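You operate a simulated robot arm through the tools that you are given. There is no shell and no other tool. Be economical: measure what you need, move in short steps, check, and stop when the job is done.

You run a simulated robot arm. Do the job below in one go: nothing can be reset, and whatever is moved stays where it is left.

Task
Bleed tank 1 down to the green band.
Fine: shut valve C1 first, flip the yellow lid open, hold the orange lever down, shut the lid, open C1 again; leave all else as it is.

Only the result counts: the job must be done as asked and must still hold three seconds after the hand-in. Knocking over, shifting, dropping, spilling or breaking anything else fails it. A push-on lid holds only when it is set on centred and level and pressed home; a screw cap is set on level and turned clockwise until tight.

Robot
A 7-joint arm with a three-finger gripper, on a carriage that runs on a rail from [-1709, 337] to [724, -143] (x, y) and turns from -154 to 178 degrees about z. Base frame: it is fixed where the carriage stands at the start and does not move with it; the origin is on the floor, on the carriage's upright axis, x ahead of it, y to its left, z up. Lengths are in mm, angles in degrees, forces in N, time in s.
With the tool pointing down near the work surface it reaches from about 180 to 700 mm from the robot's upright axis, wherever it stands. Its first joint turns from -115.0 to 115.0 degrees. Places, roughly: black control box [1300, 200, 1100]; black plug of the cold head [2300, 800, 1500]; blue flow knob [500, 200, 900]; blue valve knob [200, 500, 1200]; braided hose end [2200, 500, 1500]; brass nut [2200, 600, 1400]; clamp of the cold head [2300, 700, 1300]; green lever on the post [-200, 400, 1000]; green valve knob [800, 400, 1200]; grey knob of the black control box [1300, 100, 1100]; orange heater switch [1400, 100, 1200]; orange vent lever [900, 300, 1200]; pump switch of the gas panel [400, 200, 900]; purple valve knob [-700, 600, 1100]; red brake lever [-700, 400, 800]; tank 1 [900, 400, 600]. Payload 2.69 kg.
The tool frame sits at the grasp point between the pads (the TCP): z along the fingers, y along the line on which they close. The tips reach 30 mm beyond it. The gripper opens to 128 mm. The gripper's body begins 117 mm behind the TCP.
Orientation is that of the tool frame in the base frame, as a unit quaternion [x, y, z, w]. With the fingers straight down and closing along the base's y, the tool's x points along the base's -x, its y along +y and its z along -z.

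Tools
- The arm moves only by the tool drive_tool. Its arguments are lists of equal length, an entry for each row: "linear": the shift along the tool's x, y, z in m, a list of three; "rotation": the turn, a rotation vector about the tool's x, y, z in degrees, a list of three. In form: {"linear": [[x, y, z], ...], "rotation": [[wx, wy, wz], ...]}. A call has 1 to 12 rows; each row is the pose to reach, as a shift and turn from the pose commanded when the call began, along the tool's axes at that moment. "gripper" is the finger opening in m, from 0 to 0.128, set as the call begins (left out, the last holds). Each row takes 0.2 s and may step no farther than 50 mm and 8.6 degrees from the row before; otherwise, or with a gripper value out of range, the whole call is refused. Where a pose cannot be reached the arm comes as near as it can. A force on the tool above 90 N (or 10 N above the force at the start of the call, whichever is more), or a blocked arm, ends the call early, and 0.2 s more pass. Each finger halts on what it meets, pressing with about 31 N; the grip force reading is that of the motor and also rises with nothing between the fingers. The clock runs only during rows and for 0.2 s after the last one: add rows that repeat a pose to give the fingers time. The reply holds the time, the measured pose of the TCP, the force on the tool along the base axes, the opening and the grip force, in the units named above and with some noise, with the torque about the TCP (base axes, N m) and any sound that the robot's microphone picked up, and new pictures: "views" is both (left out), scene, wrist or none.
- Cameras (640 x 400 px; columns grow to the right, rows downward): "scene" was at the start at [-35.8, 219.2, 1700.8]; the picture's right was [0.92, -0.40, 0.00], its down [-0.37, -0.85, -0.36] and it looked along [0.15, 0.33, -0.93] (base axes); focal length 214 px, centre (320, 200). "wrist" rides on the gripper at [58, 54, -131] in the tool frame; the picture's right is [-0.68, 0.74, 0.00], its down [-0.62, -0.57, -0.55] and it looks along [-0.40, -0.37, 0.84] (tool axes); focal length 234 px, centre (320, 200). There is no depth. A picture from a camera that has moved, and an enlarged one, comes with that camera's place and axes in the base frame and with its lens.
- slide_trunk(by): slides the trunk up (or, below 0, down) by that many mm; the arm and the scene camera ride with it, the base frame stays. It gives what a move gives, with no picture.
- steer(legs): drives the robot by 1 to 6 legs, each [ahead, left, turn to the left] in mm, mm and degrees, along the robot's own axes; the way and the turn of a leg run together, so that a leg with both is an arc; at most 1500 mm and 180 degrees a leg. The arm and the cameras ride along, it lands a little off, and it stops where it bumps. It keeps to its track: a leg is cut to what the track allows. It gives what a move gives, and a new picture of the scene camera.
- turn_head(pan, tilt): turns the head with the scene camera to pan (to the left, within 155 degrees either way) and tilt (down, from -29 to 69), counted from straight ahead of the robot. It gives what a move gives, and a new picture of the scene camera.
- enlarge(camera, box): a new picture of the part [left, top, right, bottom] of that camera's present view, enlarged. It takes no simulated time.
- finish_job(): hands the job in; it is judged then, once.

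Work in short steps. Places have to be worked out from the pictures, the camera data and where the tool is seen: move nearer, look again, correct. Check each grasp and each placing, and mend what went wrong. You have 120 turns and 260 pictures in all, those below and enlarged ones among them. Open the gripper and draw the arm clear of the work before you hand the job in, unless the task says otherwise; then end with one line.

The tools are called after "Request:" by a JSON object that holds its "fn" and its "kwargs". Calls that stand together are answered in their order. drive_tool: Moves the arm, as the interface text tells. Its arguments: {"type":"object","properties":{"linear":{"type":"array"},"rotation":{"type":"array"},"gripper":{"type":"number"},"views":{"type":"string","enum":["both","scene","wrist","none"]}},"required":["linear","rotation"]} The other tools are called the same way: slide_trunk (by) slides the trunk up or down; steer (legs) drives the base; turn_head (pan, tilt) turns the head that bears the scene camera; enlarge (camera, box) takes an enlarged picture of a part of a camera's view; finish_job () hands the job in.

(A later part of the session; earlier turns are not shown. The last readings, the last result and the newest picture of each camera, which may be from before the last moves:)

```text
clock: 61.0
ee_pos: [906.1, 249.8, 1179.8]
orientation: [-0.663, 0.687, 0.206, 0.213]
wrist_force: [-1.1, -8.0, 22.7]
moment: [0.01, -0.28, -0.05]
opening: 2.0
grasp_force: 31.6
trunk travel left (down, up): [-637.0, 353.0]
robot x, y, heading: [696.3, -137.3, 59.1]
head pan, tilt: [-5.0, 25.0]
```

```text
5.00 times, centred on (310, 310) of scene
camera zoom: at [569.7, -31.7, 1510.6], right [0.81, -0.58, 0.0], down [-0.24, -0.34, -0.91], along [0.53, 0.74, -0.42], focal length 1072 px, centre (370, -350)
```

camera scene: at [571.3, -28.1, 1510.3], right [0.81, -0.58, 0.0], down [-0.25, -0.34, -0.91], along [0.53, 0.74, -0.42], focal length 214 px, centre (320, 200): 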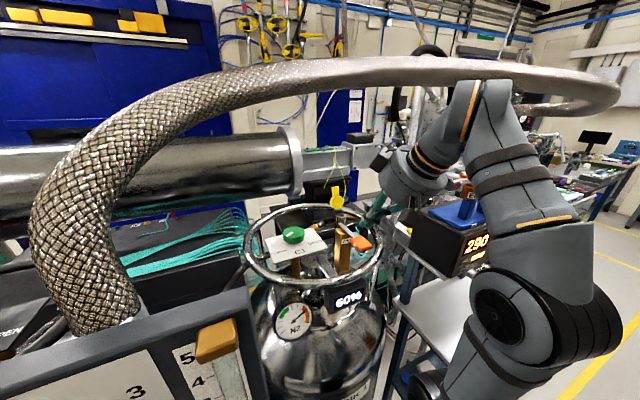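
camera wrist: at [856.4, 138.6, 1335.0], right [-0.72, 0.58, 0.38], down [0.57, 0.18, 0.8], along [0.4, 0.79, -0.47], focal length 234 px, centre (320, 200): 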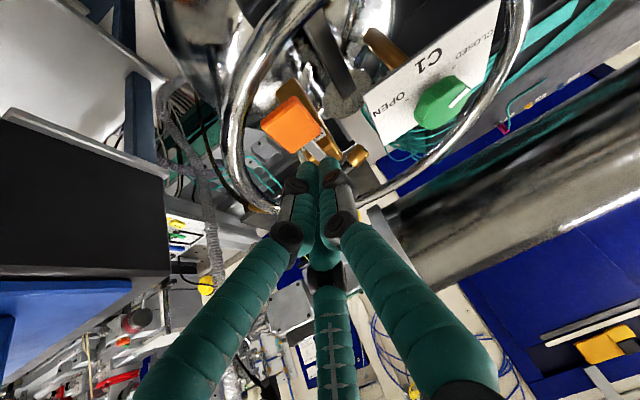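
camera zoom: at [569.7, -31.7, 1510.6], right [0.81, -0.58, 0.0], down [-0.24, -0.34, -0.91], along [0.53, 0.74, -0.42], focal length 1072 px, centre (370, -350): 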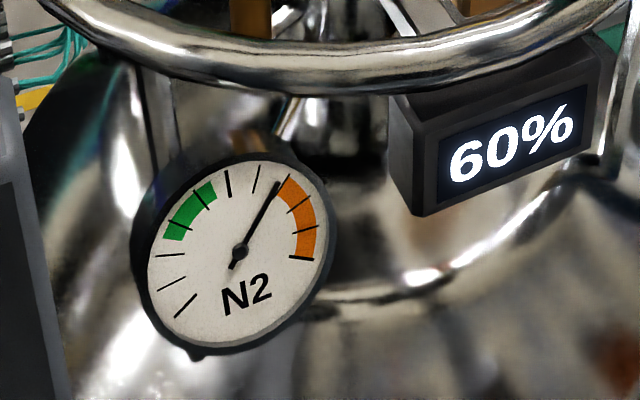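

The needle falls at a steady pace. I hold for another second and look.

Request:
{"fn": "drive_tool", "kwargs": {"linear": [[0, 0, 0], [0, 0, 0], [0, 0, 0], [0, 0, 0]], "rotation": [[0, 0, 0], [0, 0, 0], [0, 0, 0], [0, 0, 0]], "views": "none"}}

Request:
{"fn": "enlarge", "kwargs": {"camera": "scene", "box": [270, 270, 350, 350]}}

```text
clock: 62.0
ee_pos: [907.3, 250.3, 1179.5]
orientation: [-0.664, 0.687, 0.205, 0.212]
wrist_force: [0.7, -9.1, 24.3]
moment: [0.01, -0.33, -0.13]
opening: 1.8
grasp_force: 30.9
trunk travel left (down, up): [-637.0, 353.0]
robot x, y, heading: [691.8, -137.2, 59.4]
head pan, tilt: [-5.0, 25.0]
```

```text
5.00 times, centred on (310, 310) of scene
camera zoom: at [569.7, -32.2, 1510.5], right [0.81, -0.58, 0.0], down [-0.24, -0.34, -0.91], along [0.53, 0.74, -0.42], focal length 1072 px, centre (370, -350)
```

zoom: 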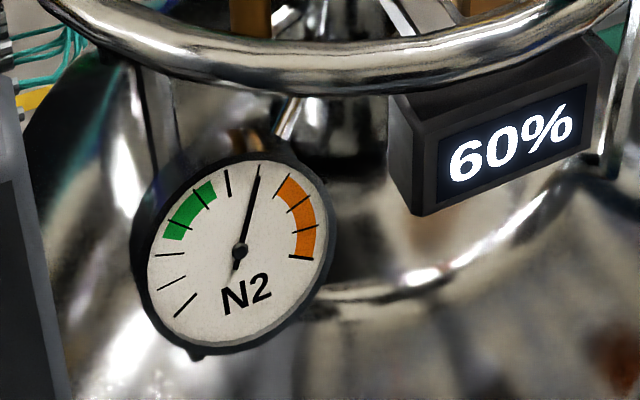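

About one tick per second; the green middle is ~2.5 ticks away. Hold ~1.6 s more.

Request:
{"fn": "drive_tool", "kwargs": {"linear": [[0, 0, 0], [0, 0, 0], [0, 0, 0], [0, 0, 0], [0, 0, 0], [0, 0, 0], [0, 0, 0]], "rotation": [[0, 0, 0], [0, 0, 0], [0, 0, 0], [0, 0, 0], [0, 0, 0], [0, 0, 0], [0, 0, 0]], "views": "none"}}

Request:
{"fn": "enlarge", "kwargs": {"camera": "scene", "box": [270, 270, 350, 350]}}

```text
clock: 63.6
ee_pos: [906.5, 249.3, 1179.7]
orientation: [-0.664, 0.688, 0.204, 0.21]
wrist_force: [0.0, -7.8, 23.5]
moment: [-0.02, -0.31, -0.09]
opening: 2.1
grasp_force: 31.2
trunk travel left (down, up): [-637.0, 353.0]
robot x, y, heading: [690.3, -134.1, 59.4]
head pan, tilt: [-5.0, 25.0]
```

```text
5.00 times, centred on (310, 310) of scene
camera zoom: at [569.7, -32.3, 1510.5], right [0.81, -0.58, 0.0], down [-0.24, -0.34, -0.91], along [0.53, 0.74, -0.42], focal length 1072 px, centre (370, -350)
```

zoom: 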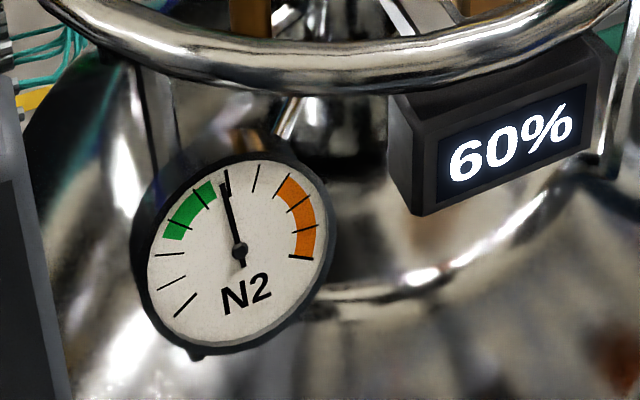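

Slowing a little: ~1.5 ticks left. Hold ~1.8 s more.

Request:
{"fn": "drive_tool", "kwargs": {"linear": [[0, 0, 0], [0, 0, 0], [0, 0, 0], [0, 0, 0], [0, 0, 0], [0, 0, 0], [0, 0, 0], [0, 0, 0]], "rotation": [[0, 0, 0], [0, 0, 0], [0, 0, 0], [0, 0, 0], [0, 0, 0], [0, 0, 0], [0, 0, 0], [0, 0, 0]], "views": "none"}}

Request:
{"fn": "enlarge", "kwargs": {"camera": "scene", "box": [270, 270, 350, 350]}}

```text
clock: 65.4
ee_pos: [906.0, 249.0, 1179.9]
orientation: [-0.664, 0.688, 0.204, 0.21]
wrist_force: [-0.7, -10.6, 23.1]
moment: [-0.05, -0.29, -0.1]
opening: 1.9
grasp_force: 31.7
trunk travel left (down, up): [-637.0, 353.0]
robot x, y, heading: [688.5, -134.4, 59.5]
head pan, tilt: [-5.0, 25.0]
```

```text
5.00 times, centred on (310, 310) of scene
camera zoom: at [569.6, -32.4, 1510.5], right [0.81, -0.58, 0.0], down [-0.24, -0.34, -0.91], along [0.53, 0.74, -0.42], focal length 1072 px, centre (370, -350)
```

zoom: 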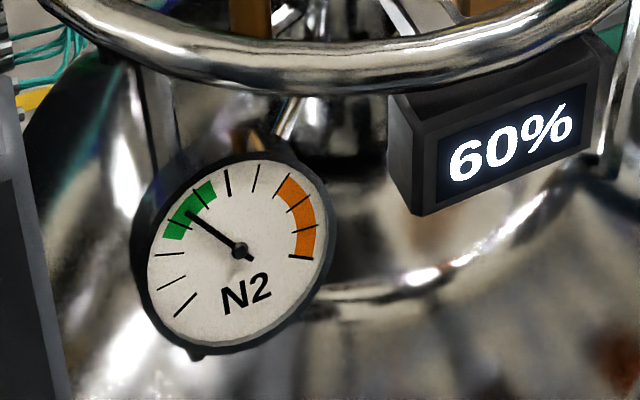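

Needle is in mid-green: release the lever now, straight up.

Request:
{"fn": "drive_tool", "kwargs": {"linear": [[-0.025, 0, -0.037], [-0.0447, 0, -0.0663]], "rotation": [[0, 0, 0], [0, 0, 0]], "views": "scene"}}

Request:
{"fn": "enlarge", "kwargs": {"camera": "scene", "box": [270, 190, 410, 350]}}

```text
clock: 66.0
ee_pos: [906.4, 255.1, 1258.3]
orientation: [-0.664, 0.688, 0.203, 0.209]
wrist_force: [-0.2, -0.1, -0.1]
moment: [-0.01, 0.0, -0.02]
opening: 2.4
grasp_force: 30.9
trunk travel left (down, up): [-637.0, 353.0]
robot x, y, heading: [690.3, -135.0, 59.4]
head pan, tilt: [-5.0, 25.0]
camera scene: at [571.0, -27.0, 1510.0], right [0.81, -0.58, 0.0], down [-0.25, -0.34, -0.91], along [0.53, 0.74, -0.42], focal length 214 px, centre (320, 200)
```

scene: 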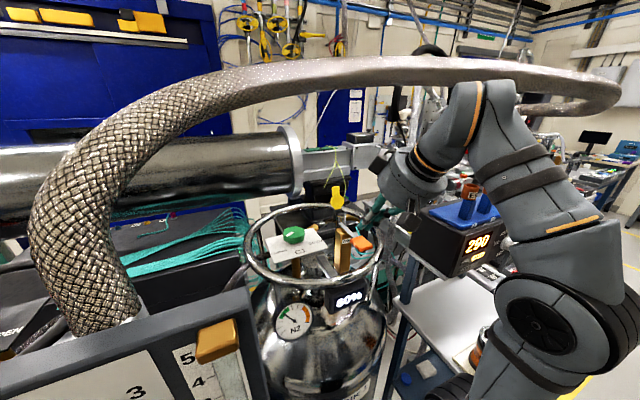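

```text
2.50 times, centred on (340, 270) of scene
camera zoom: at [571.0, -27.0, 1510.0], right [0.81, -0.58, 0.0], down [-0.25, -0.34, -0.91], along [0.53, 0.74, -0.42], focal length 536 px, centre (270, 25)
```

zoom: 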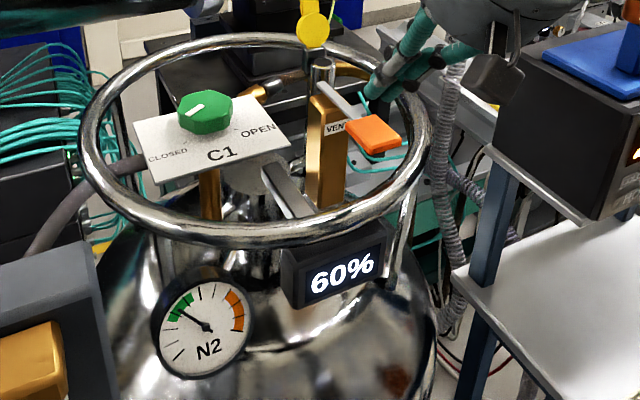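

Lever is back up and the gauge holds in green. To shut the lid I must get behind it; I'll come from the left (bearing ~30°, flat tilt). First tilt flatter and rise.

Request:
{"fn": "drive_tool", "kwargs": {"linear": [[-0.0126, 0.0156, -0.0045], [-0.0251, 0.0312, -0.0089], [-0.0377, 0.0468, -0.0134]], "rotation": [[0, -8, 0], [0, -16, 0], [0, -24, 0]], "views": "none"}}

```text
clock: 66.8
ee_pos: [860.1, 275.2, 1290.9]
orientation: [-0.607, 0.629, 0.338, 0.349]
wrist_force: [-0.8, 0.6, 0.5]
moment: [-0.01, -0.05, -0.02]
opening: 2.0
grasp_force: 30.9
trunk travel left (down, up): [-637.0, 353.0]
robot x, y, heading: [691.9, -140.9, 59.6]
head pan, tilt: [-5.0, 25.0]
```

Now I yaw to bearing ~30° while advancing to the left of the lid.

Request:
{"fn": "drive_tool", "kwargs": {"linear": [[-0.0091, -0.0007, 0.0172], [-0.0182, -0.0014, 0.0344], [-0.0274, -0.002, 0.0517], [-0.0365, -0.0027, 0.0689], [-0.0456, -0.0034, 0.0861], [-0.0548, -0.004, 0.1033], [-0.0639, -0.0047, 0.1206], [-0.073, -0.0054, 0.1378]], "rotation": [[6.2, 0, 3.8], [12.3, 0, 7.7], [18.5, 0, 11.5], [24.6, 0, 15.3], [30.8, 0, 19.2], [37, 0, 23], [43.1, 0, 26.9], [49.3, 0, 30.7]]}}

Request:
{"fn": "enlarge", "kwargs": {"camera": "scene", "box": [240, 140, 400, 260]}}

```text
clock: 68.6
ee_pos: [871.2, 434.5, 1277.7]
orientation: [-0.226, 0.845, 0.124, 0.469]
wrist_force: [-1.2, 0.8, -0.5]
moment: [-0.02, -0.03, -0.05]
opening: 2.0
grasp_force: 30.8
trunk travel left (down, up): [-637.0, 353.0]
robot x, y, heading: [692.3, -135.7, 59.5]
head pan, tilt: [-5.0, 25.0]
camera scene: at [569.3, -26.2, 1509.9], right [0.81, -0.58, 0.0], down [-0.24, -0.35, -0.91], along [0.53, 0.74, -0.42], focal length 214 px, centre (320, 200)
camera wrist: at [721.3, 409.9, 1296.9], right [-0.06, 0.82, 0.57], down [0.16, -0.56, 0.81], along [0.99, 0.14, -0.1], focal length 234 px, centre (320, 200)
```

scene: 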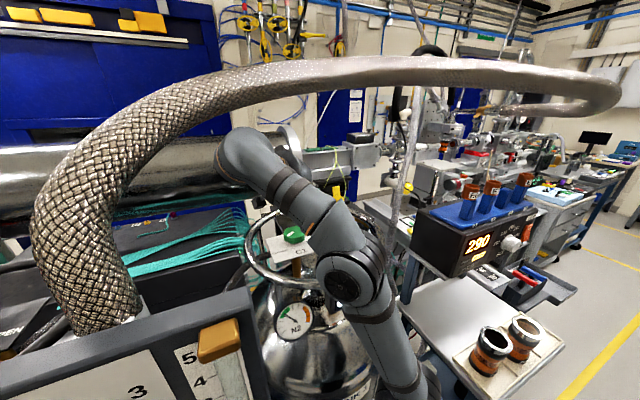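
wrist: 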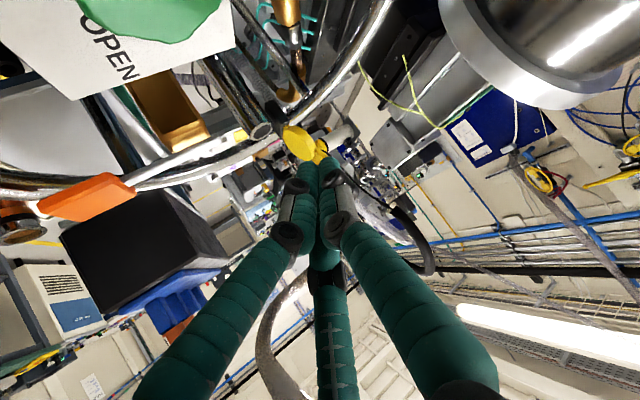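

```text
3.33 times, centred on (320, 200) of scene
camera zoom: at [569.3, -26.2, 1509.9], right [0.81, -0.58, 0.0], down [-0.24, -0.35, -0.91], along [0.53, 0.74, -0.42], focal length 715 px, centre (320, 200)
```

zoom: 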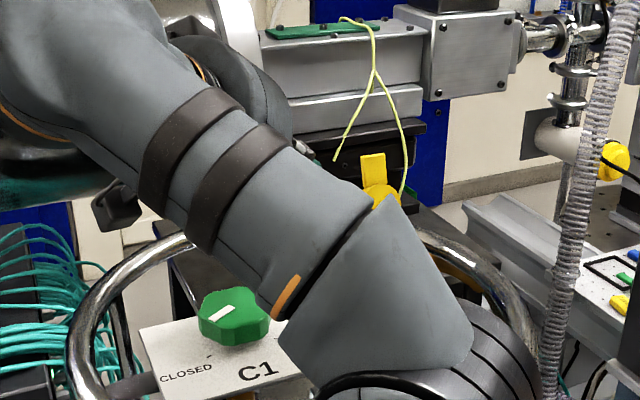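

Lid disc now ≈ (973, 463, 1205), leaning back. I move the fist tip behind it from the left.

Request:
{"fn": "drive_tool", "kwargs": {"linear": [[-0.0034, 0.0196, 0.0261], [-0.0068, 0.0393, 0.0523], [-0.015, 0.0268, 0.073], [-0.023, 0.0144, 0.0934]], "rotation": [[0, 0, 0], [0, 0, 0], [0, 0, 0], [0, 0, 0]]}}

Request:
{"fn": "enlarge", "kwargs": {"camera": "wrist", "box": [220, 60, 420, 210]}}

```text
clock: 69.6
ee_pos: [947.1, 493.0, 1248.9]
orientation: [-0.227, 0.845, 0.126, 0.467]
wrist_force: [1.5, 0.1, 0.3]
moment: [-0.01, 0.04, 0.0]
opening: 1.8
grasp_force: 30.8
trunk travel left (down, up): [-637.0, 353.0]
robot x, y, heading: [691.6, -137.3, 59.2]
head pan, tilt: [-5.0, 25.0]
camera scene: at [571.4, -27.7, 1510.3], right [0.81, -0.58, 0.0], down [-0.25, -0.34, -0.91], along [0.53, 0.74, -0.42], focal length 214 px, centre (320, 200)
camera wrist: at [796.5, 470.0, 1267.1], right [-0.06, 0.82, 0.57], down [0.16, -0.56, 0.81], along [0.98, 0.14, -0.1], focal length 234 px, centre (320, 200)
```

scene: 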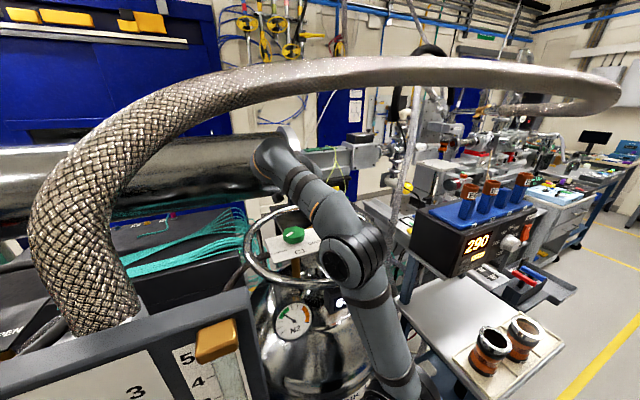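
wrist: 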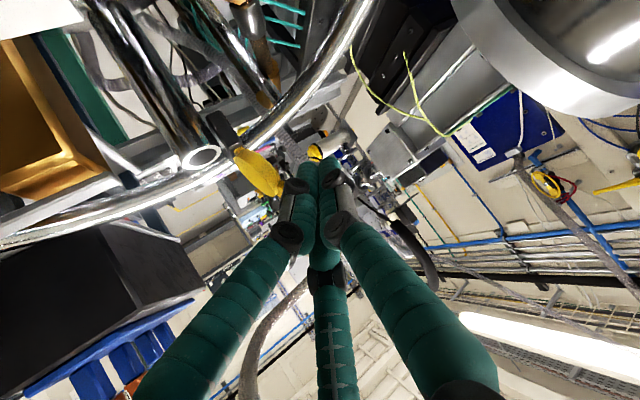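

```text
2.67 times, centred on (320, 135) of wrist
camera zoom: at [796.5, 470.0, 1267.1], right [-0.06, 0.82, 0.57], down [0.16, -0.56, 0.81], along [0.98, 0.14, -0.1], focal length 624 px, centre (320, 373)
```

zoom: 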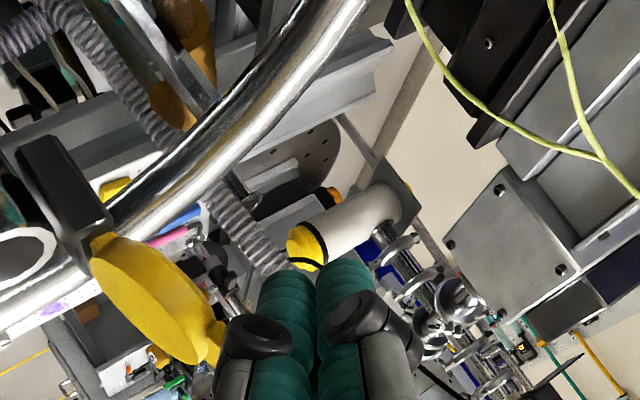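

The fist is behind the lid. I nudge 12 mm further in, then pull toward −y to tip the lid over its hinge.

Request:
{"fn": "drive_tool", "kwargs": {"linear": [[-0.0055, -0.006, 0.0088], [-0.0002, -0.0233, 0.0004], [0.0051, -0.0407, -0.008], [0.0105, -0.058, -0.0164], [0.0187, -0.071, -0.02]], "rotation": [[0, 0, 0], [0, 0, 0], [0, 0, 0], [0, 0, 0], [0, 0, 0]]}}

```text
clock: 70.8
ee_pos: [947.3, 419.5, 1242.0]
orientation: [-0.23, 0.845, 0.126, 0.467]
wrist_force: [-23.9, 9.3, -0.3]
moment: [0.36, 0.45, 0.24]
opening: 2.1
grasp_force: 30.7
trunk travel left (down, up): [-637.0, 353.0]
robot x, y, heading: [686.7, -137.4, 59.6]
head pan, tilt: [-5.0, 25.0]
camera scene: at [564.9, -25.9, 1509.6], right [0.81, -0.58, 0.0], down [-0.24, -0.35, -0.91], along [0.53, 0.74, -0.42], focal length 214 px, centre (320, 200)
camera wrist: at [797.3, 394.6, 1260.8], right [-0.06, 0.82, 0.57], down [0.17, -0.56, 0.81], along [0.98, 0.15, -0.1], focal length 234 px, centre (320, 200)
```

scene: 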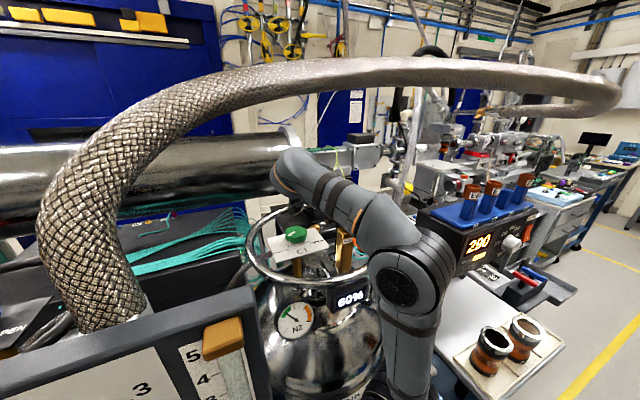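
wrist: 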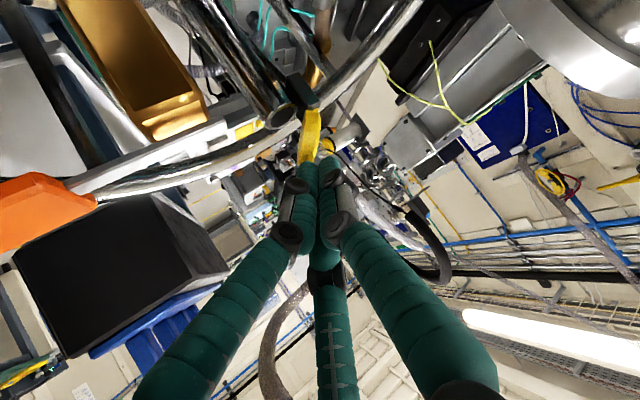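

The tip pressed against the lid's side edge instead of behind it (−24 N in x). I back off and go behind again, deeper in x this time.

Request:
{"fn": "drive_tool", "kwargs": {"linear": [[0.0092, 0.01, -0.0147], [-0.0015, 0.0446, 0.0021], [-0.015, 0.075, 0.0142]], "rotation": [[0, 0, 0], [0, 0, 0], [0, 0, 0]], "views": "wrist"}}

```text
clock: 71.6
ee_pos: [937.9, 487.9, 1249.7]
orientation: [-0.226, 0.845, 0.125, 0.468]
wrist_force: [-0.7, -0.2, -0.4]
moment: [-0.03, 0.0, 0.0]
opening: 2.3
grasp_force: 30.7
trunk travel left (down, up): [-637.0, 353.0]
robot x, y, heading: [692.6, -137.4, 59.5]
head pan, tilt: [-5.0, 25.0]
camera wrist: at [787.6, 464.7, 1268.2], right [-0.06, 0.82, 0.57], down [0.16, -0.56, 0.81], along [0.99, 0.14, -0.1], focal length 234 px, centre (320, 200)
```

wrist: 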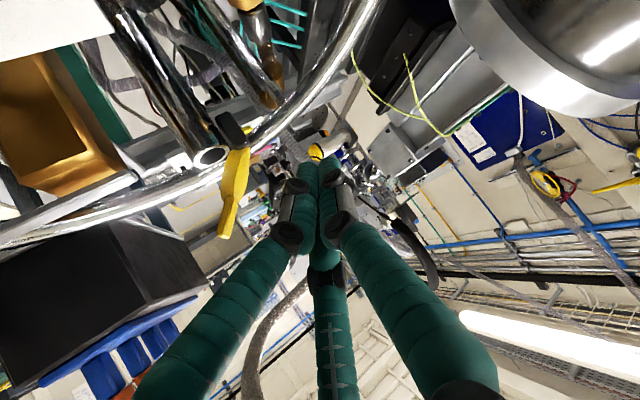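

The hinge is stiff: the lid now stays leaning forward ~40°. I go deeper in x behind it and push it further over toward closed.

Request:
{"fn": "drive_tool", "kwargs": {"linear": [[-0.0172, -0.0149, 0.02], [-0.0079, -0.0452, 0.0053], [0.0048, -0.0756, -0.0073], [0.0157, -0.0973, -0.0151]], "rotation": [[0, 0, 0], [0, 0, 0], [0, 0, 0], [0, 0, 0]], "views": "wrist"}}

Request:
{"fn": "enlarge", "kwargs": {"camera": "scene", "box": [270, 160, 410, 270]}}

```text
clock: 72.6
ee_pos: [967.1, 394.5, 1242.4]
orientation: [-0.226, 0.845, 0.126, 0.468]
wrist_force: [-0.1, -0.4, 0.3]
moment: [0.01, 0.01, 0.02]
opening: 2.0
grasp_force: 30.9
trunk travel left (down, up): [-637.0, 353.0]
robot x, y, heading: [688.5, -133.3, 59.4]
head pan, tilt: [-5.0, 25.0]
camera wrist: at [817.9, 371.0, 1261.6], right [-0.06, 0.82, 0.57], down [0.16, -0.56, 0.81], along [0.98, 0.14, -0.1], focal length 234 px, centre (320, 200)
```

wrist: 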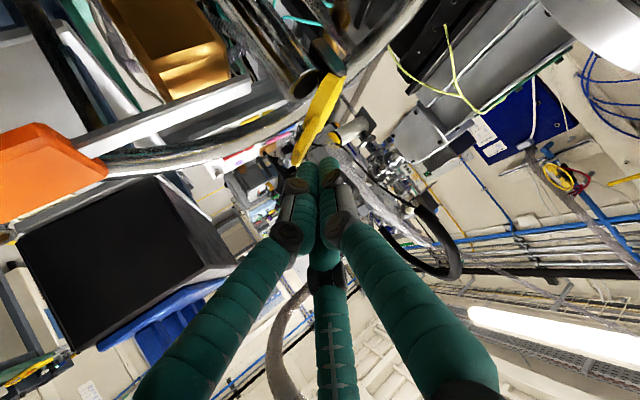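

```text
3.64 times, centred on (340, 215) of scene
camera zoom: at [570.8, -29.2, 1510.4], right [0.81, -0.58, 0.0], down [-0.25, -0.34, -0.91], along [0.53, 0.74, -0.42], focal length 780 px, centre (247, 146)
```

zoom: 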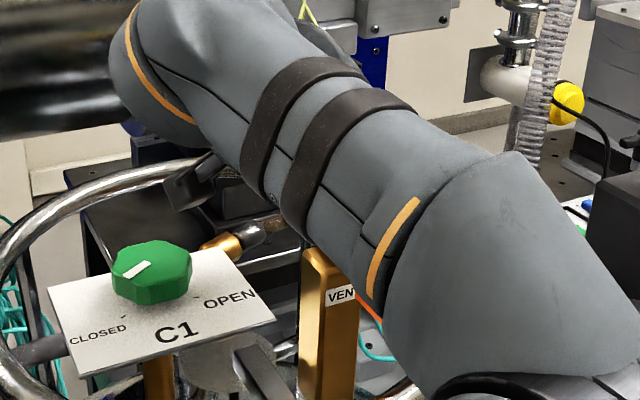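

The lid is now well past upright, ~40° from shut. I push further forward and down on it.

Request:
{"fn": "drive_tool", "kwargs": {"linear": [[0.0117, -0.0104, 0.0003], [0.0252, -0.013, 0.007]], "rotation": [[0, 0, 0], [0, 0, 0]], "views": "wrist"}}

Request:
{"fn": "enlarge", "kwargs": {"camera": "wrist", "box": [220, 40, 420, 190]}}

```text
clock: 73.2
ee_pos: [967.2, 381.7, 1217.6]
orientation: [-0.227, 0.845, 0.126, 0.468]
wrist_force: [0.1, 1.3, -0.2]
moment: [-0.01, 0.02, -0.01]
opening: 2.2
grasp_force: 30.7
trunk travel left (down, up): [-637.0, 353.0]
robot x, y, heading: [690.3, -132.8, 59.5]
head pan, tilt: [-5.0, 25.0]
camera wrist: at [817.2, 357.6, 1236.1], right [-0.06, 0.82, 0.57], down [0.16, -0.56, 0.81], along [0.98, 0.14, -0.1], focal length 234 px, centre (320, 200)
```

wrist: 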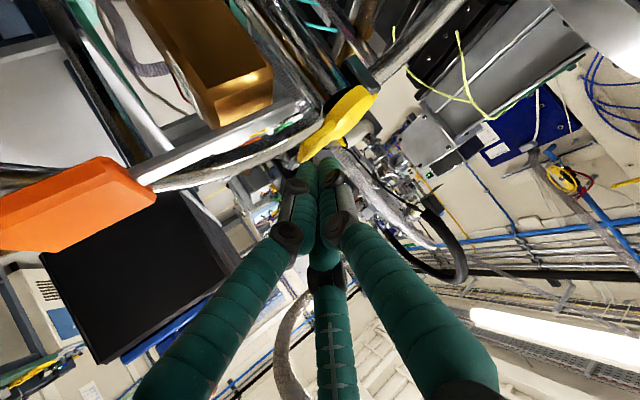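

```text
2.67 times, centred on (320, 115) of wrist
camera zoom: at [817.2, 357.6, 1236.1], right [-0.06, 0.82, 0.57], down [0.16, -0.56, 0.81], along [0.98, 0.14, -0.1], focal length 624 px, centre (320, 427)
```

zoom: 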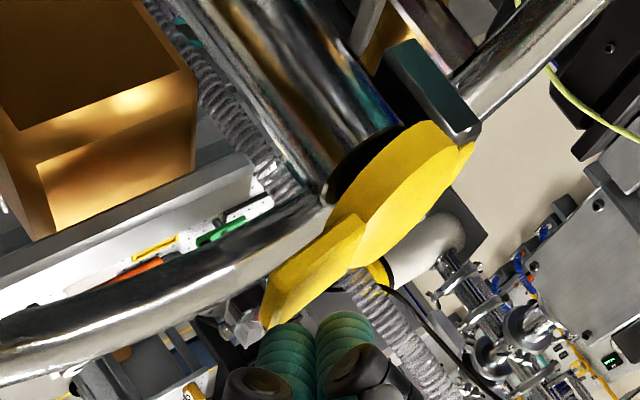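

Nearly shut (~20°). I press further down gently.

Request:
{"fn": "drive_tool", "kwargs": {"linear": [[0.0089, 0.0043, 0.0085], [0.0125, 0.0065, 0.012], [0.016, 0.0087, 0.0159]], "rotation": [[0, 0, 0], [0, 0, 0], [0, 0, 0]], "views": "none"}}

Request:
{"fn": "enlarge", "kwargs": {"camera": "wrist", "box": [220, 40, 420, 190]}}

```text
clock: 74.0
ee_pos: [965.4, 386.6, 1201.9]
orientation: [-0.224, 0.841, 0.129, 0.475]
wrist_force: [-1.6, -6.7, 31.8]
moment: [-0.05, -0.44, -0.4]
opening: 2.1
grasp_force: 30.6
trunk travel left (down, up): [-637.0, 353.0]
robot x, y, heading: [693.8, -133.9, 59.6]
head pan, tilt: [-5.0, 25.0]
```

```text
2.67 times, centred on (320, 115) of wrist
camera zoom: at [815.9, 363.0, 1219.3], right [-0.06, 0.81, 0.58], down [0.15, -0.57, 0.81], along [0.99, 0.14, -0.09], focal length 624 px, centre (320, 427)
```

zoom: 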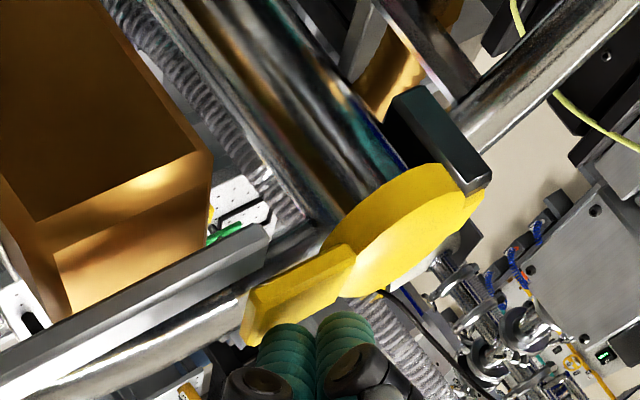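

32 N and the lid looks flush on the pipe. I retreat upward and check the lid.

Request:
{"fn": "drive_tool", "kwargs": {"linear": [[-0.0214, 0, -0.0222], [-0.0429, -0.013, -0.0444], [-0.0429, -0.026, -0.0444]], "rotation": [[0, 0, 0], [0, 0, 0], [0, 0, 0]], "views": "none"}}

Request:
{"fn": "enlarge", "kwargs": {"camera": "wrist", "box": [220, 20, 420, 170]}}

```text
clock: 74.8
ee_pos: [965.9, 359.2, 1254.2]
orientation: [-0.226, 0.845, 0.125, 0.467]
wrist_force: [-0.2, 0.4, -0.4]
moment: [-0.01, -0.02, 0.03]
opening: 2.1
grasp_force: 31.1
trunk travel left (down, up): [-637.0, 353.0]
robot x, y, heading: [689.7, -137.4, 59.5]
head pan, tilt: [-5.0, 25.0]
```

```text
2.67 times, centred on (320, 95) of wrist
camera zoom: at [816.8, 335.3, 1273.1], right [-0.06, 0.82, 0.57], down [0.16, -0.56, 0.81], along [0.98, 0.14, -0.1], focal length 624 px, centre (320, 480)
```

zoom: 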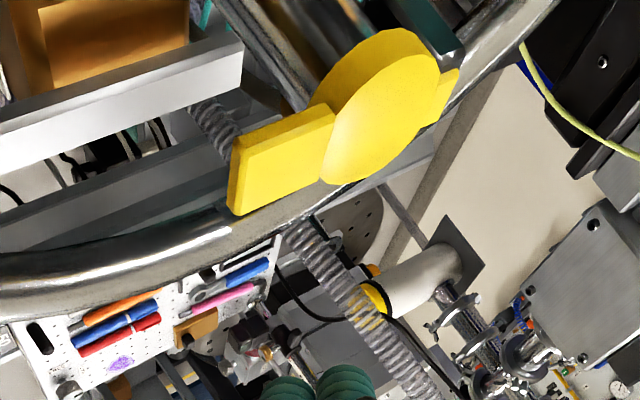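

Lid is fully shut. Now back to the knob: tilt back to 40° and move to the earlier pre-grasp place left of the knob.

Request:
{"fn": "drive_tool", "kwargs": {"linear": [[0.021, 0.0225, -0.031], [0.0419, 0.0451, -0.0608], [0.0629, 0.0676, -0.0907], [0.0838, 0.0902, -0.12], [0.1048, 0.1127, -0.1495]], "rotation": [[0, 3.6, 0], [0, 7.2, 0], [0, 10.8, 0], [0, 14.4, 0], [0, 18, 0]], "views": "none"}}

```text
clock: 76.0
ee_pos: [751.1, 369.0, 1245.1]
orientation: [-0.245, 0.907, 0.089, 0.331]
wrist_force: [0.0, -0.6, 0.1]
moment: [0.0, -0.04, -0.01]
opening: 2.1
grasp_force: 31.2
trunk travel left (down, up): [-637.0, 353.0]
robot x, y, heading: [693.6, -136.7, 59.6]
head pan, tilt: [-5.0, 25.0]
```

Yaw to bearing ~42° and open the gripper.

Request:
{"fn": "drive_tool", "kwargs": {"linear": [[0, 0, 0], [0, 0, 0], [0, 0, 0], [0, 0, 0], [0, 0, 0], [0, 0, 0]], "rotation": [[-3.9, 0, -4.6], [-7.7, 0, -9.2], [-7.7, 0, -9.2], [-7.7, 0, -9.2], [-7.7, 0, -9.2], [-7.7, 0, -9.2]], "gripper": 0.1, "views": "wrist"}}

```text
clock: 77.4
ee_pos: [753.0, 367.6, 1245.5]
orientation: [-0.337, 0.878, 0.122, 0.319]
wrist_force: [0.7, 1.1, 0.4]
moment: [-0.02, 0.0, -0.03]
opening: 100.2
grasp_force: 0.1
trunk travel left (down, up): [-637.0, 353.0]
robot x, y, heading: [692.2, -137.7, 59.6]
head pan, tilt: [-5.0, 25.0]
camera wrist: at [621.8, 322.3, 1307.5], right [-0.11, 0.89, 0.43], down [0.47, -0.34, 0.82], along [0.88, 0.29, -0.38], focal length 234 px, centre (320, 200)
```

wrist: 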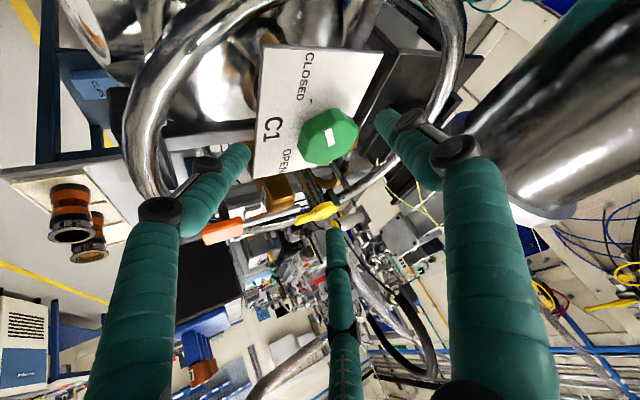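

Aligned. Advance onto the knob and close.

Request:
{"fn": "drive_tool", "kwargs": {"linear": [[0.003, 0.001, 0.035], [0.006, 0.002, 0.07], [0.006, 0.002, 0.07]], "rotation": [[0, 0, 0], [0, 0, 0], [0, 0, 0]], "views": "none"}}

Request:
{"fn": "drive_tool", "kwargs": {"linear": [[0, 0, 0], [0, 0, 0], [0, 0, 0], [0, 0, 0], [0, 0, 0], [0, 0, 0]], "rotation": [[0, 0, 0], [0, 0, 0], [0, 0, 0], [0, 0, 0], [0, 0, 0], [0, 0, 0]], "gripper": 0.03, "views": "wrist"}}

```text
clock: 78.2
ee_pos: [781.7, 390.4, 1189.7]
orientation: [-0.335, 0.878, 0.123, 0.318]
wrist_force: [-3.7, -19.0, 8.1]
moment: [-0.95, 0.45, -0.07]
opening: 117.8
grasp_force: 11.0
trunk travel left (down, up): [-637.0, 353.0]
robot x, y, heading: [690.7, -134.9, 59.2]
head pan, tilt: [-5.0, 25.0]
```

```text
clock: 79.6
ee_pos: [776.0, 378.9, 1192.7]
orientation: [-0.331, 0.88, 0.124, 0.316]
wrist_force: [-21.3, -65.2, 20.8]
moment: [-3.31, 0.7, 0.05]
opening: 87.2
grasp_force: 31.0
trunk travel left (down, up): [-637.0, 353.0]
robot x, y, heading: [689.8, -138.4, 59.8]
head pan, tilt: [-5.0, 25.0]
camera wrist: at [644.0, 333.5, 1255.4], right [-0.09, 0.89, 0.44], down [0.47, -0.35, 0.81], along [0.88, 0.28, -0.39], focal length 234 px, centre (320, 200)
```

wrist: 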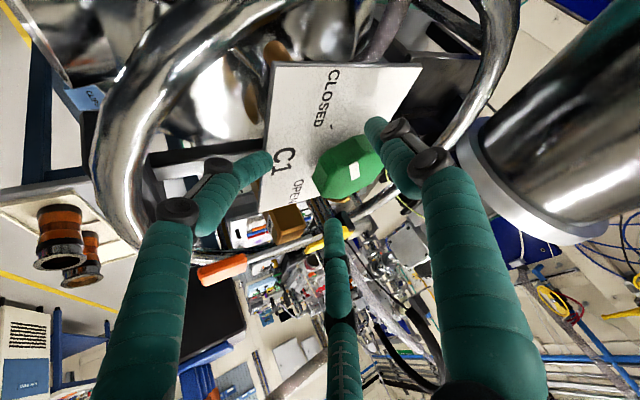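

A low finger is pressing on the plate's front edge (65 N) rather than gripping the knob. I open immediately and retreat along the tool axis.

Request:
{"fn": "drive_tool", "kwargs": {"linear": [[0, 0, 0], [0, 0, 0], [0, 0, -0.035], [-0.003, 0, -0.07]], "rotation": [[0, 0, 0], [0, 0, 0], [0, 0, 0], [0, 0, 0]], "gripper": 0.115, "views": "wrist"}}

Request:
{"fn": "enlarge", "kwargs": {"camera": "wrist", "box": [230, 40, 430, 190]}}

```text
clock: 80.6
ee_pos: [751.5, 370.0, 1243.3]
orientation: [-0.337, 0.878, 0.122, 0.318]
wrist_force: [0.1, -0.5, -0.2]
moment: [-0.02, 0.04, 0.05]
opening: 115.4
grasp_force: 0.0
trunk travel left (down, up): [-637.0, 353.0]
robot x, y, heading: [692.6, -134.6, 59.3]
head pan, tilt: [-5.0, 25.0]
camera wrist: at [619.1, 324.3, 1304.7], right [-0.11, 0.89, 0.43], down [0.47, -0.34, 0.82], along [0.88, 0.29, -0.38], focal length 234 px, centre (320, 200)
```

wrist: 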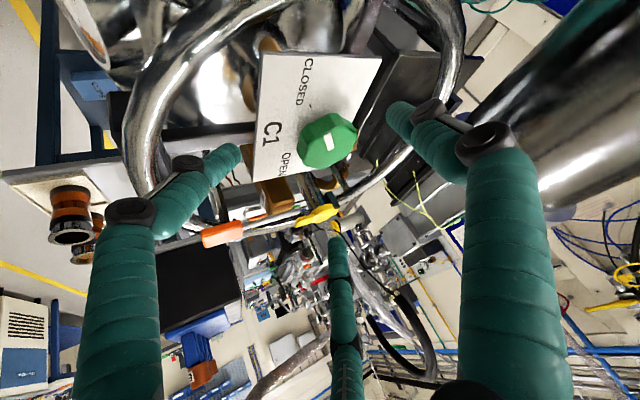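

```text
2.67 times, centred on (330, 115) of wrist
camera zoom: at [619.1, 324.3, 1304.7], right [-0.11, 0.89, 0.43], down [0.47, -0.34, 0.82], along [0.88, 0.29, -0.38], focal length 624 px, centre (293, 427)
```

zoom: 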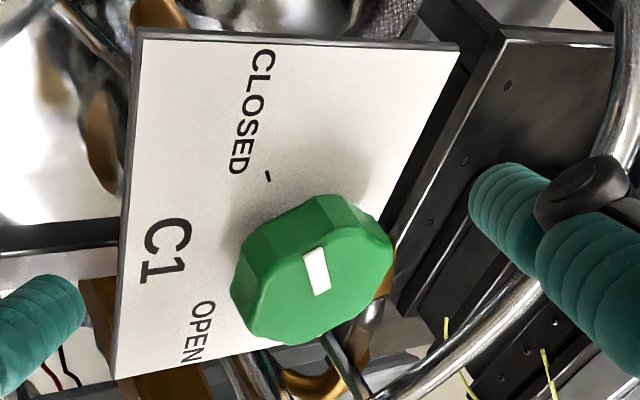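

Plate and knob look unharmed. I retry with a smaller opening (74 mm) so the low finger lands on the plate, and slightly higher.

Request:
{"fn": "drive_tool", "kwargs": {"linear": [[0, 0, 0], [0, 0, 0], [0, 0, 0], [0.0005, 0, 0.02], [0.001, 0, 0.04], [0.0014, 0, 0.052], [0.0018, 0, 0.065]], "rotation": [[0, 0, 0], [0, 0, 0], [0, 0, 0], [0, 0, 0], [0, 0, 0], [0, 0, 0], [0, 0, 0]], "gripper": 0.074, "views": "wrist"}}

```text
clock: 82.2
ee_pos: [780.0, 394.5, 1195.0]
orientation: [-0.336, 0.877, 0.123, 0.32]
wrist_force: [-2.3, -10.2, 9.1]
moment: [-0.34, -0.04, -0.05]
opening: 79.2
grasp_force: 2.2
trunk travel left (down, up): [-637.0, 353.0]
robot x, y, heading: [690.6, -135.7, 59.3]
head pan, tilt: [-5.0, 25.0]
camera wrist: at [647.8, 348.5, 1255.9], right [-0.11, 0.89, 0.44], down [0.47, -0.34, 0.82], along [0.88, 0.29, -0.38], focal length 234 px, centre (320, 200)
```

wrist: 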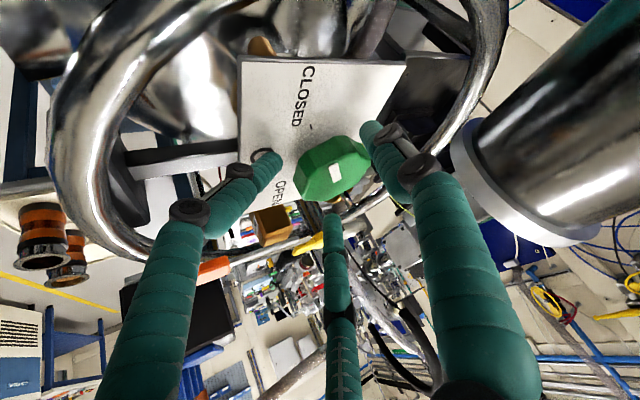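

Now the low finger rests on the plate beside the knob. I close on it.

Request:
{"fn": "drive_tool", "kwargs": {"linear": [[0, 0, 0], [0, 0, 0], [0, 0, 0], [0, 0, 0], [0, 0, 0]], "rotation": [[0, 0, 0], [0, 0, 0], [0, 0, 0], [0, 0, 0], [0, 0, 0]], "gripper": 0.03, "views": "wrist"}}

```text
clock: 83.4
ee_pos: [770.6, 398.2, 1194.1]
orientation: [-0.341, 0.876, 0.125, 0.318]
wrist_force: [-29.2, 14.5, 12.8]
moment: [0.55, 0.24, 0.98]
opening: 40.5
grasp_force: 32.9
trunk travel left (down, up): [-637.0, 353.0]
robot x, y, heading: [692.1, -137.6, 59.6]
head pan, tilt: [-5.0, 25.0]
camera wrist: at [638.6, 350.9, 1255.5], right [-0.12, 0.89, 0.44], down [0.47, -0.34, 0.82], along [0.87, 0.3, -0.38], focal length 234 px, centre (320, 200)
```

wrist: 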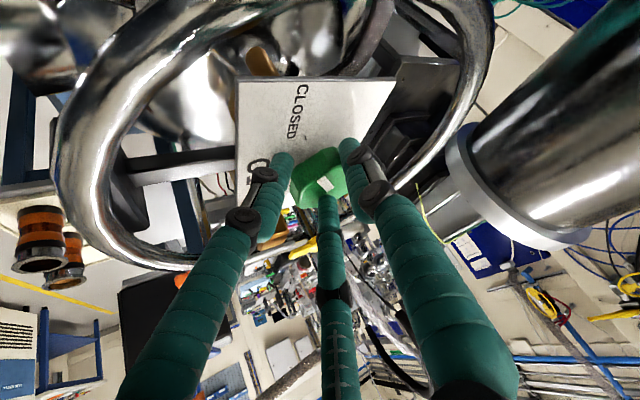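

Firm grip. I turn 60° counter-clockwise about the knob axis.

Request:
{"fn": "drive_tool", "kwargs": {"linear": [[-0.0002, -0.0025, 0.0001], [-0.0004, -0.0049, 0.0003], [-0.001, -0.0072, 0.0008], [-0.0016, -0.0094, 0.0014], [-0.0027, -0.0115, 0.0023], [-0.0038, -0.0135, 0.0032], [-0.0052, -0.0151, 0.0044], [-0.0066, -0.0167, 0.0056]], "rotation": [[-4.8, 0, -5.7], [-9.6, 0, -11.5], [-14.5, 0, -17.2], [-19.3, 0, -23], [-24.1, 0, -28.7], [-28.9, 0, -34.5], [-33.8, 0, -40.2], [-38.6, 0, -46]], "views": "wrist"}}

Request:
{"fn": "enlarge", "kwargs": {"camera": "wrist", "box": [220, 80, 440, 240]}}

```text
clock: 85.2
ee_pos: [799.9, 382.5, 1193.4]
orientation: [0.729, -0.593, -0.265, -0.216]
wrist_force: [3.2, -28.3, -8.0]
moment: [-0.21, 0.41, -0.06]
opening: 39.5
grasp_force: 44.8
trunk travel left (down, up): [-637.0, 353.0]
robot x, y, heading: [692.6, -138.4, 59.5]
head pan, tilt: [-5.0, 25.0]
camera wrist: at [774.6, 245.8, 1255.6], right [-0.83, 0.36, 0.44], down [0.53, 0.23, 0.82], along [0.19, 0.9, -0.38], focal length 234 px, centre (320, 200)
```

wrist: 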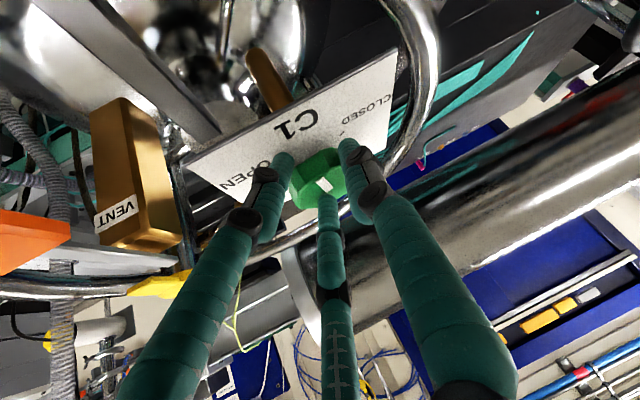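

```text
2.50 times, centred on (330, 160) of wrist
camera zoom: at [774.6, 245.8, 1255.6], right [-0.83, 0.36, 0.44], down [0.53, 0.23, 0.82], along [0.19, 0.9, -0.38], focal length 585 px, centre (295, 300)
```

zoom: 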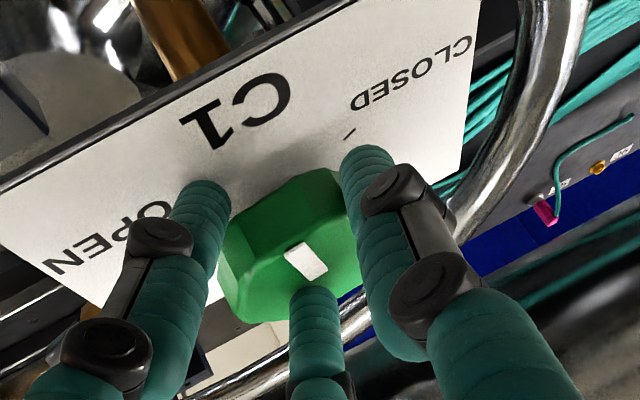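

Knob turned ~60°. Release and retreat, then yaw back for a second stroke.

Request:
{"fn": "drive_tool", "kwargs": {"linear": [[0, 0, 0], [0, 0, 0], [0, 0, 0], [0, 0, 0], [0, 0, -0.033], [0, 0, -0.065]], "rotation": [[0, 0, 0], [0, 0, 0], [0, 0, 0], [0, 0, 0], [0, 0, 0], [0, 0, 0]], "gripper": 0.09, "views": "none"}}

Request:
{"fn": "drive_tool", "kwargs": {"linear": [[-0.003, 0.0063, 0.0024], [-0.0061, 0.0126, 0.0048], [-0.0092, 0.019, 0.0072], [-0.0122, 0.0253, 0.0097], [-0.0153, 0.0316, 0.0121], [-0.0184, 0.038, 0.0145], [-0.0214, 0.0443, 0.0169], [-0.0245, 0.0506, 0.0193]], "rotation": [[4.8, 0, 5.7], [9.6, 0, 11.5], [14.5, 0, 17.2], [19.3, 0, 23], [24.1, 0, 28.7], [28.9, 0, 34.5], [33.8, 0, 40.2], [38.6, 0, 46]], "gripper": 0.074, "views": "wrist"}}

```text
clock: 86.6
ee_pos: [802.6, 345.8, 1239.5]
orientation: [0.73, -0.591, -0.266, -0.215]
wrist_force: [-0.3, 0.1, -0.3]
moment: [-0.01, 0.0, -0.02]
opening: 89.8
grasp_force: 0.0
trunk travel left (down, up): [-637.0, 353.0]
robot x, y, heading: [691.1, -134.8, 59.6]
head pan, tilt: [-5.0, 25.0]
```

```text
clock: 88.4
ee_pos: [748.8, 367.9, 1244.0]
orientation: [-0.335, 0.878, 0.121, 0.32]
wrist_force: [0.6, -0.5, -0.3]
moment: [-0.03, -0.01, -0.02]
opening: 74.2
grasp_force: 0.0
trunk travel left (down, up): [-637.0, 353.0]
robot x, y, heading: [691.9, -134.9, 59.7]
head pan, tilt: [-5.0, 25.0]
camera wrist: at [615.9, 322.4, 1305.4], right [-0.11, 0.89, 0.44], down [0.47, -0.34, 0.82], along [0.88, 0.29, -0.38], focal length 234 px, centre (320, 200)
```

wrist: 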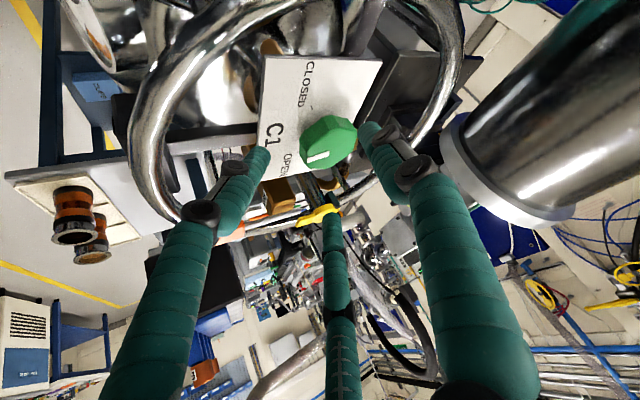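

Pointer is about halfway. Second stroke: advance and close.

Request:
{"fn": "drive_tool", "kwargs": {"linear": [[0, 0, 0.022], [0, 0, 0.044], [0, -0.0005, 0.056], [0, -0.0005, 0.068]], "rotation": [[0, 0, 0], [0, 0, 0], [0, 0, 0], [0, 0, 0]], "views": "none"}}

Request:
{"fn": "drive_tool", "kwargs": {"linear": [[0, 0, 0], [0, 0, 0], [0, 0, 0], [0, 0, 0], [0, 0, 0]], "rotation": [[0, 0, 0], [0, 0, 0], [0, 0, 0], [0, 0, 0], [0, 0, 0]], "gripper": 0.03, "views": "wrist"}}

```text
clock: 89.4
ee_pos: [784.6, 393.5, 1192.1]
orientation: [-0.336, 0.878, 0.123, 0.318]
wrist_force: [-3.0, -8.5, 6.7]
moment: [-0.31, -0.07, -0.08]
opening: 80.2
grasp_force: 2.7
trunk travel left (down, up): [-637.0, 353.0]
robot x, y, heading: [694.5, -137.5, 59.2]
head pan, tilt: [-5.0, 25.0]
```

```text
clock: 90.6
ee_pos: [769.0, 398.9, 1193.7]
orientation: [-0.343, 0.874, 0.127, 0.32]
wrist_force: [-35.0, 16.4, 20.8]
moment: [0.58, -0.51, 1.18]
opening: 40.0
grasp_force: 39.6
trunk travel left (down, up): [-637.0, 353.0]
robot x, y, heading: [689.4, -136.7, 59.3]
head pan, tilt: [-5.0, 25.0]
camera wrist: at [638.6, 350.0, 1255.0], right [-0.12, 0.89, 0.44], down [0.47, -0.34, 0.81], along [0.87, 0.31, -0.38], focal length 234 px, centre (320, 200)
```

wrist: 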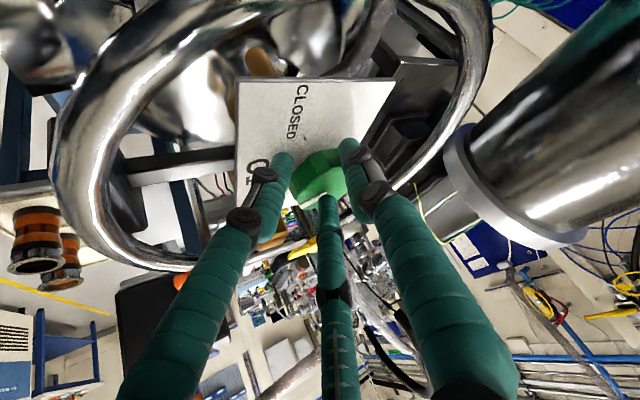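

Gripped. Turn another 60° counter-clockwise.

Request:
{"fn": "drive_tool", "kwargs": {"linear": [[-0.0002, -0.0025, 0.0001], [-0.0004, -0.0049, 0.0003], [-0.001, -0.0072, 0.0008], [-0.0016, -0.0094, 0.0014], [-0.0027, -0.0115, 0.0023], [-0.0038, -0.0135, 0.0032], [-0.0052, -0.0151, 0.0044], [-0.0066, -0.0167, 0.0056]], "rotation": [[-4.8, 0, -5.7], [-9.6, 0, -11.5], [-14.5, 0, -17.2], [-19.3, 0, -23], [-24.1, 0, -28.7], [-28.9, 0, -34.5], [-33.8, 0, -40.2], [-38.6, 0, -46]], "views": "none"}}

Request:
{"fn": "drive_tool", "kwargs": {"linear": [[0, 0, 0], [0, 0, 0], [0, 0, 0], [0, 0, 0], [0, 0, -0.033], [0, 0, -0.065]], "rotation": [[0, 0, 0], [0, 0, 0], [0, 0, 0], [0, 0, 0], [0, 0, 0], [0, 0, 0]], "gripper": 0.09, "views": "wrist"}}

Request:
{"fn": "enlarge", "kwargs": {"camera": "wrist", "box": [220, 60, 420, 210]}}

Request:
{"fn": "enlarge", "kwargs": {"camera": "scene", "box": [250, 200, 350, 280]}}

```text
clock: 92.4
ee_pos: [800.1, 381.6, 1194.3]
orientation: [0.729, -0.591, -0.266, -0.218]
wrist_force: [-3.8, -24.1, 19.2]
moment: [0.32, 0.15, -0.21]
opening: 38.9
grasp_force: 39.4
trunk travel left (down, up): [-637.0, 353.0]
robot x, y, heading: [692.5, -137.3, 59.8]
head pan, tilt: [-5.0, 25.0]
```

```text
clock: 93.8
ee_pos: [810.4, 346.0, 1242.0]
orientation: [0.73, -0.592, -0.266, -0.215]
wrist_force: [0.1, 0.6, 0.2]
moment: [-0.06, -0.01, -0.04]
opening: 89.8
grasp_force: 0.0
trunk travel left (down, up): [-637.0, 353.0]
robot x, y, heading: [692.7, -135.4, 59.5]
head pan, tilt: [-5.0, 25.0]
camera wrist: at [784.2, 210.5, 1302.8], right [-0.83, 0.35, 0.44], down [0.53, 0.23, 0.82], along [0.19, 0.91, -0.38], focal length 234 px, centre (320, 200)
```

wrist: 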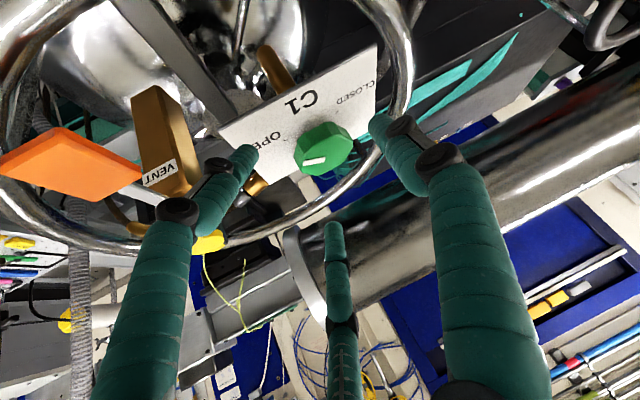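

```text
2.67 times, centred on (320, 135) of wrist
camera zoom: at [784.2, 210.5, 1302.8], right [-0.83, 0.35, 0.44], down [0.53, 0.23, 0.82], along [0.19, 0.91, -0.38], focal length 624 px, centre (320, 373)
```

zoom: 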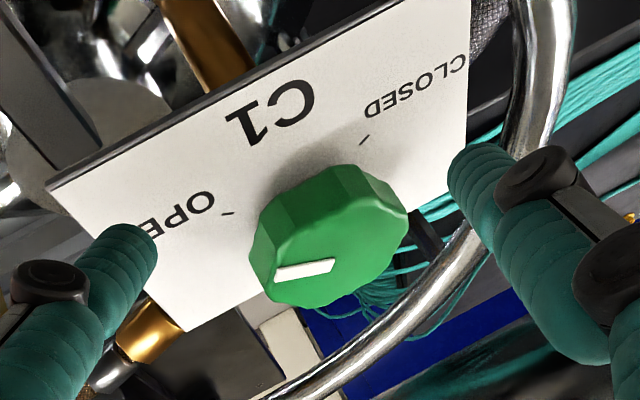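

```text
5.00 times, centred on (300, 240) of scene
camera zoom: at [571.3, -28.4, 1510.3], right [0.81, -0.58, 0.0], down [-0.25, -0.34, -0.91], along [0.53, 0.74, -0.42], focal length 1072 px, centre (420, 0)
```

zoom: 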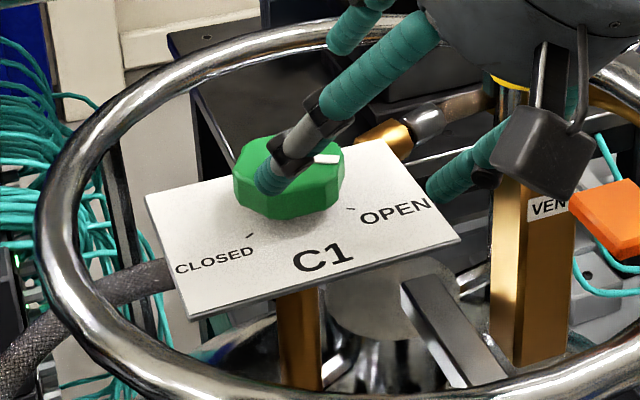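

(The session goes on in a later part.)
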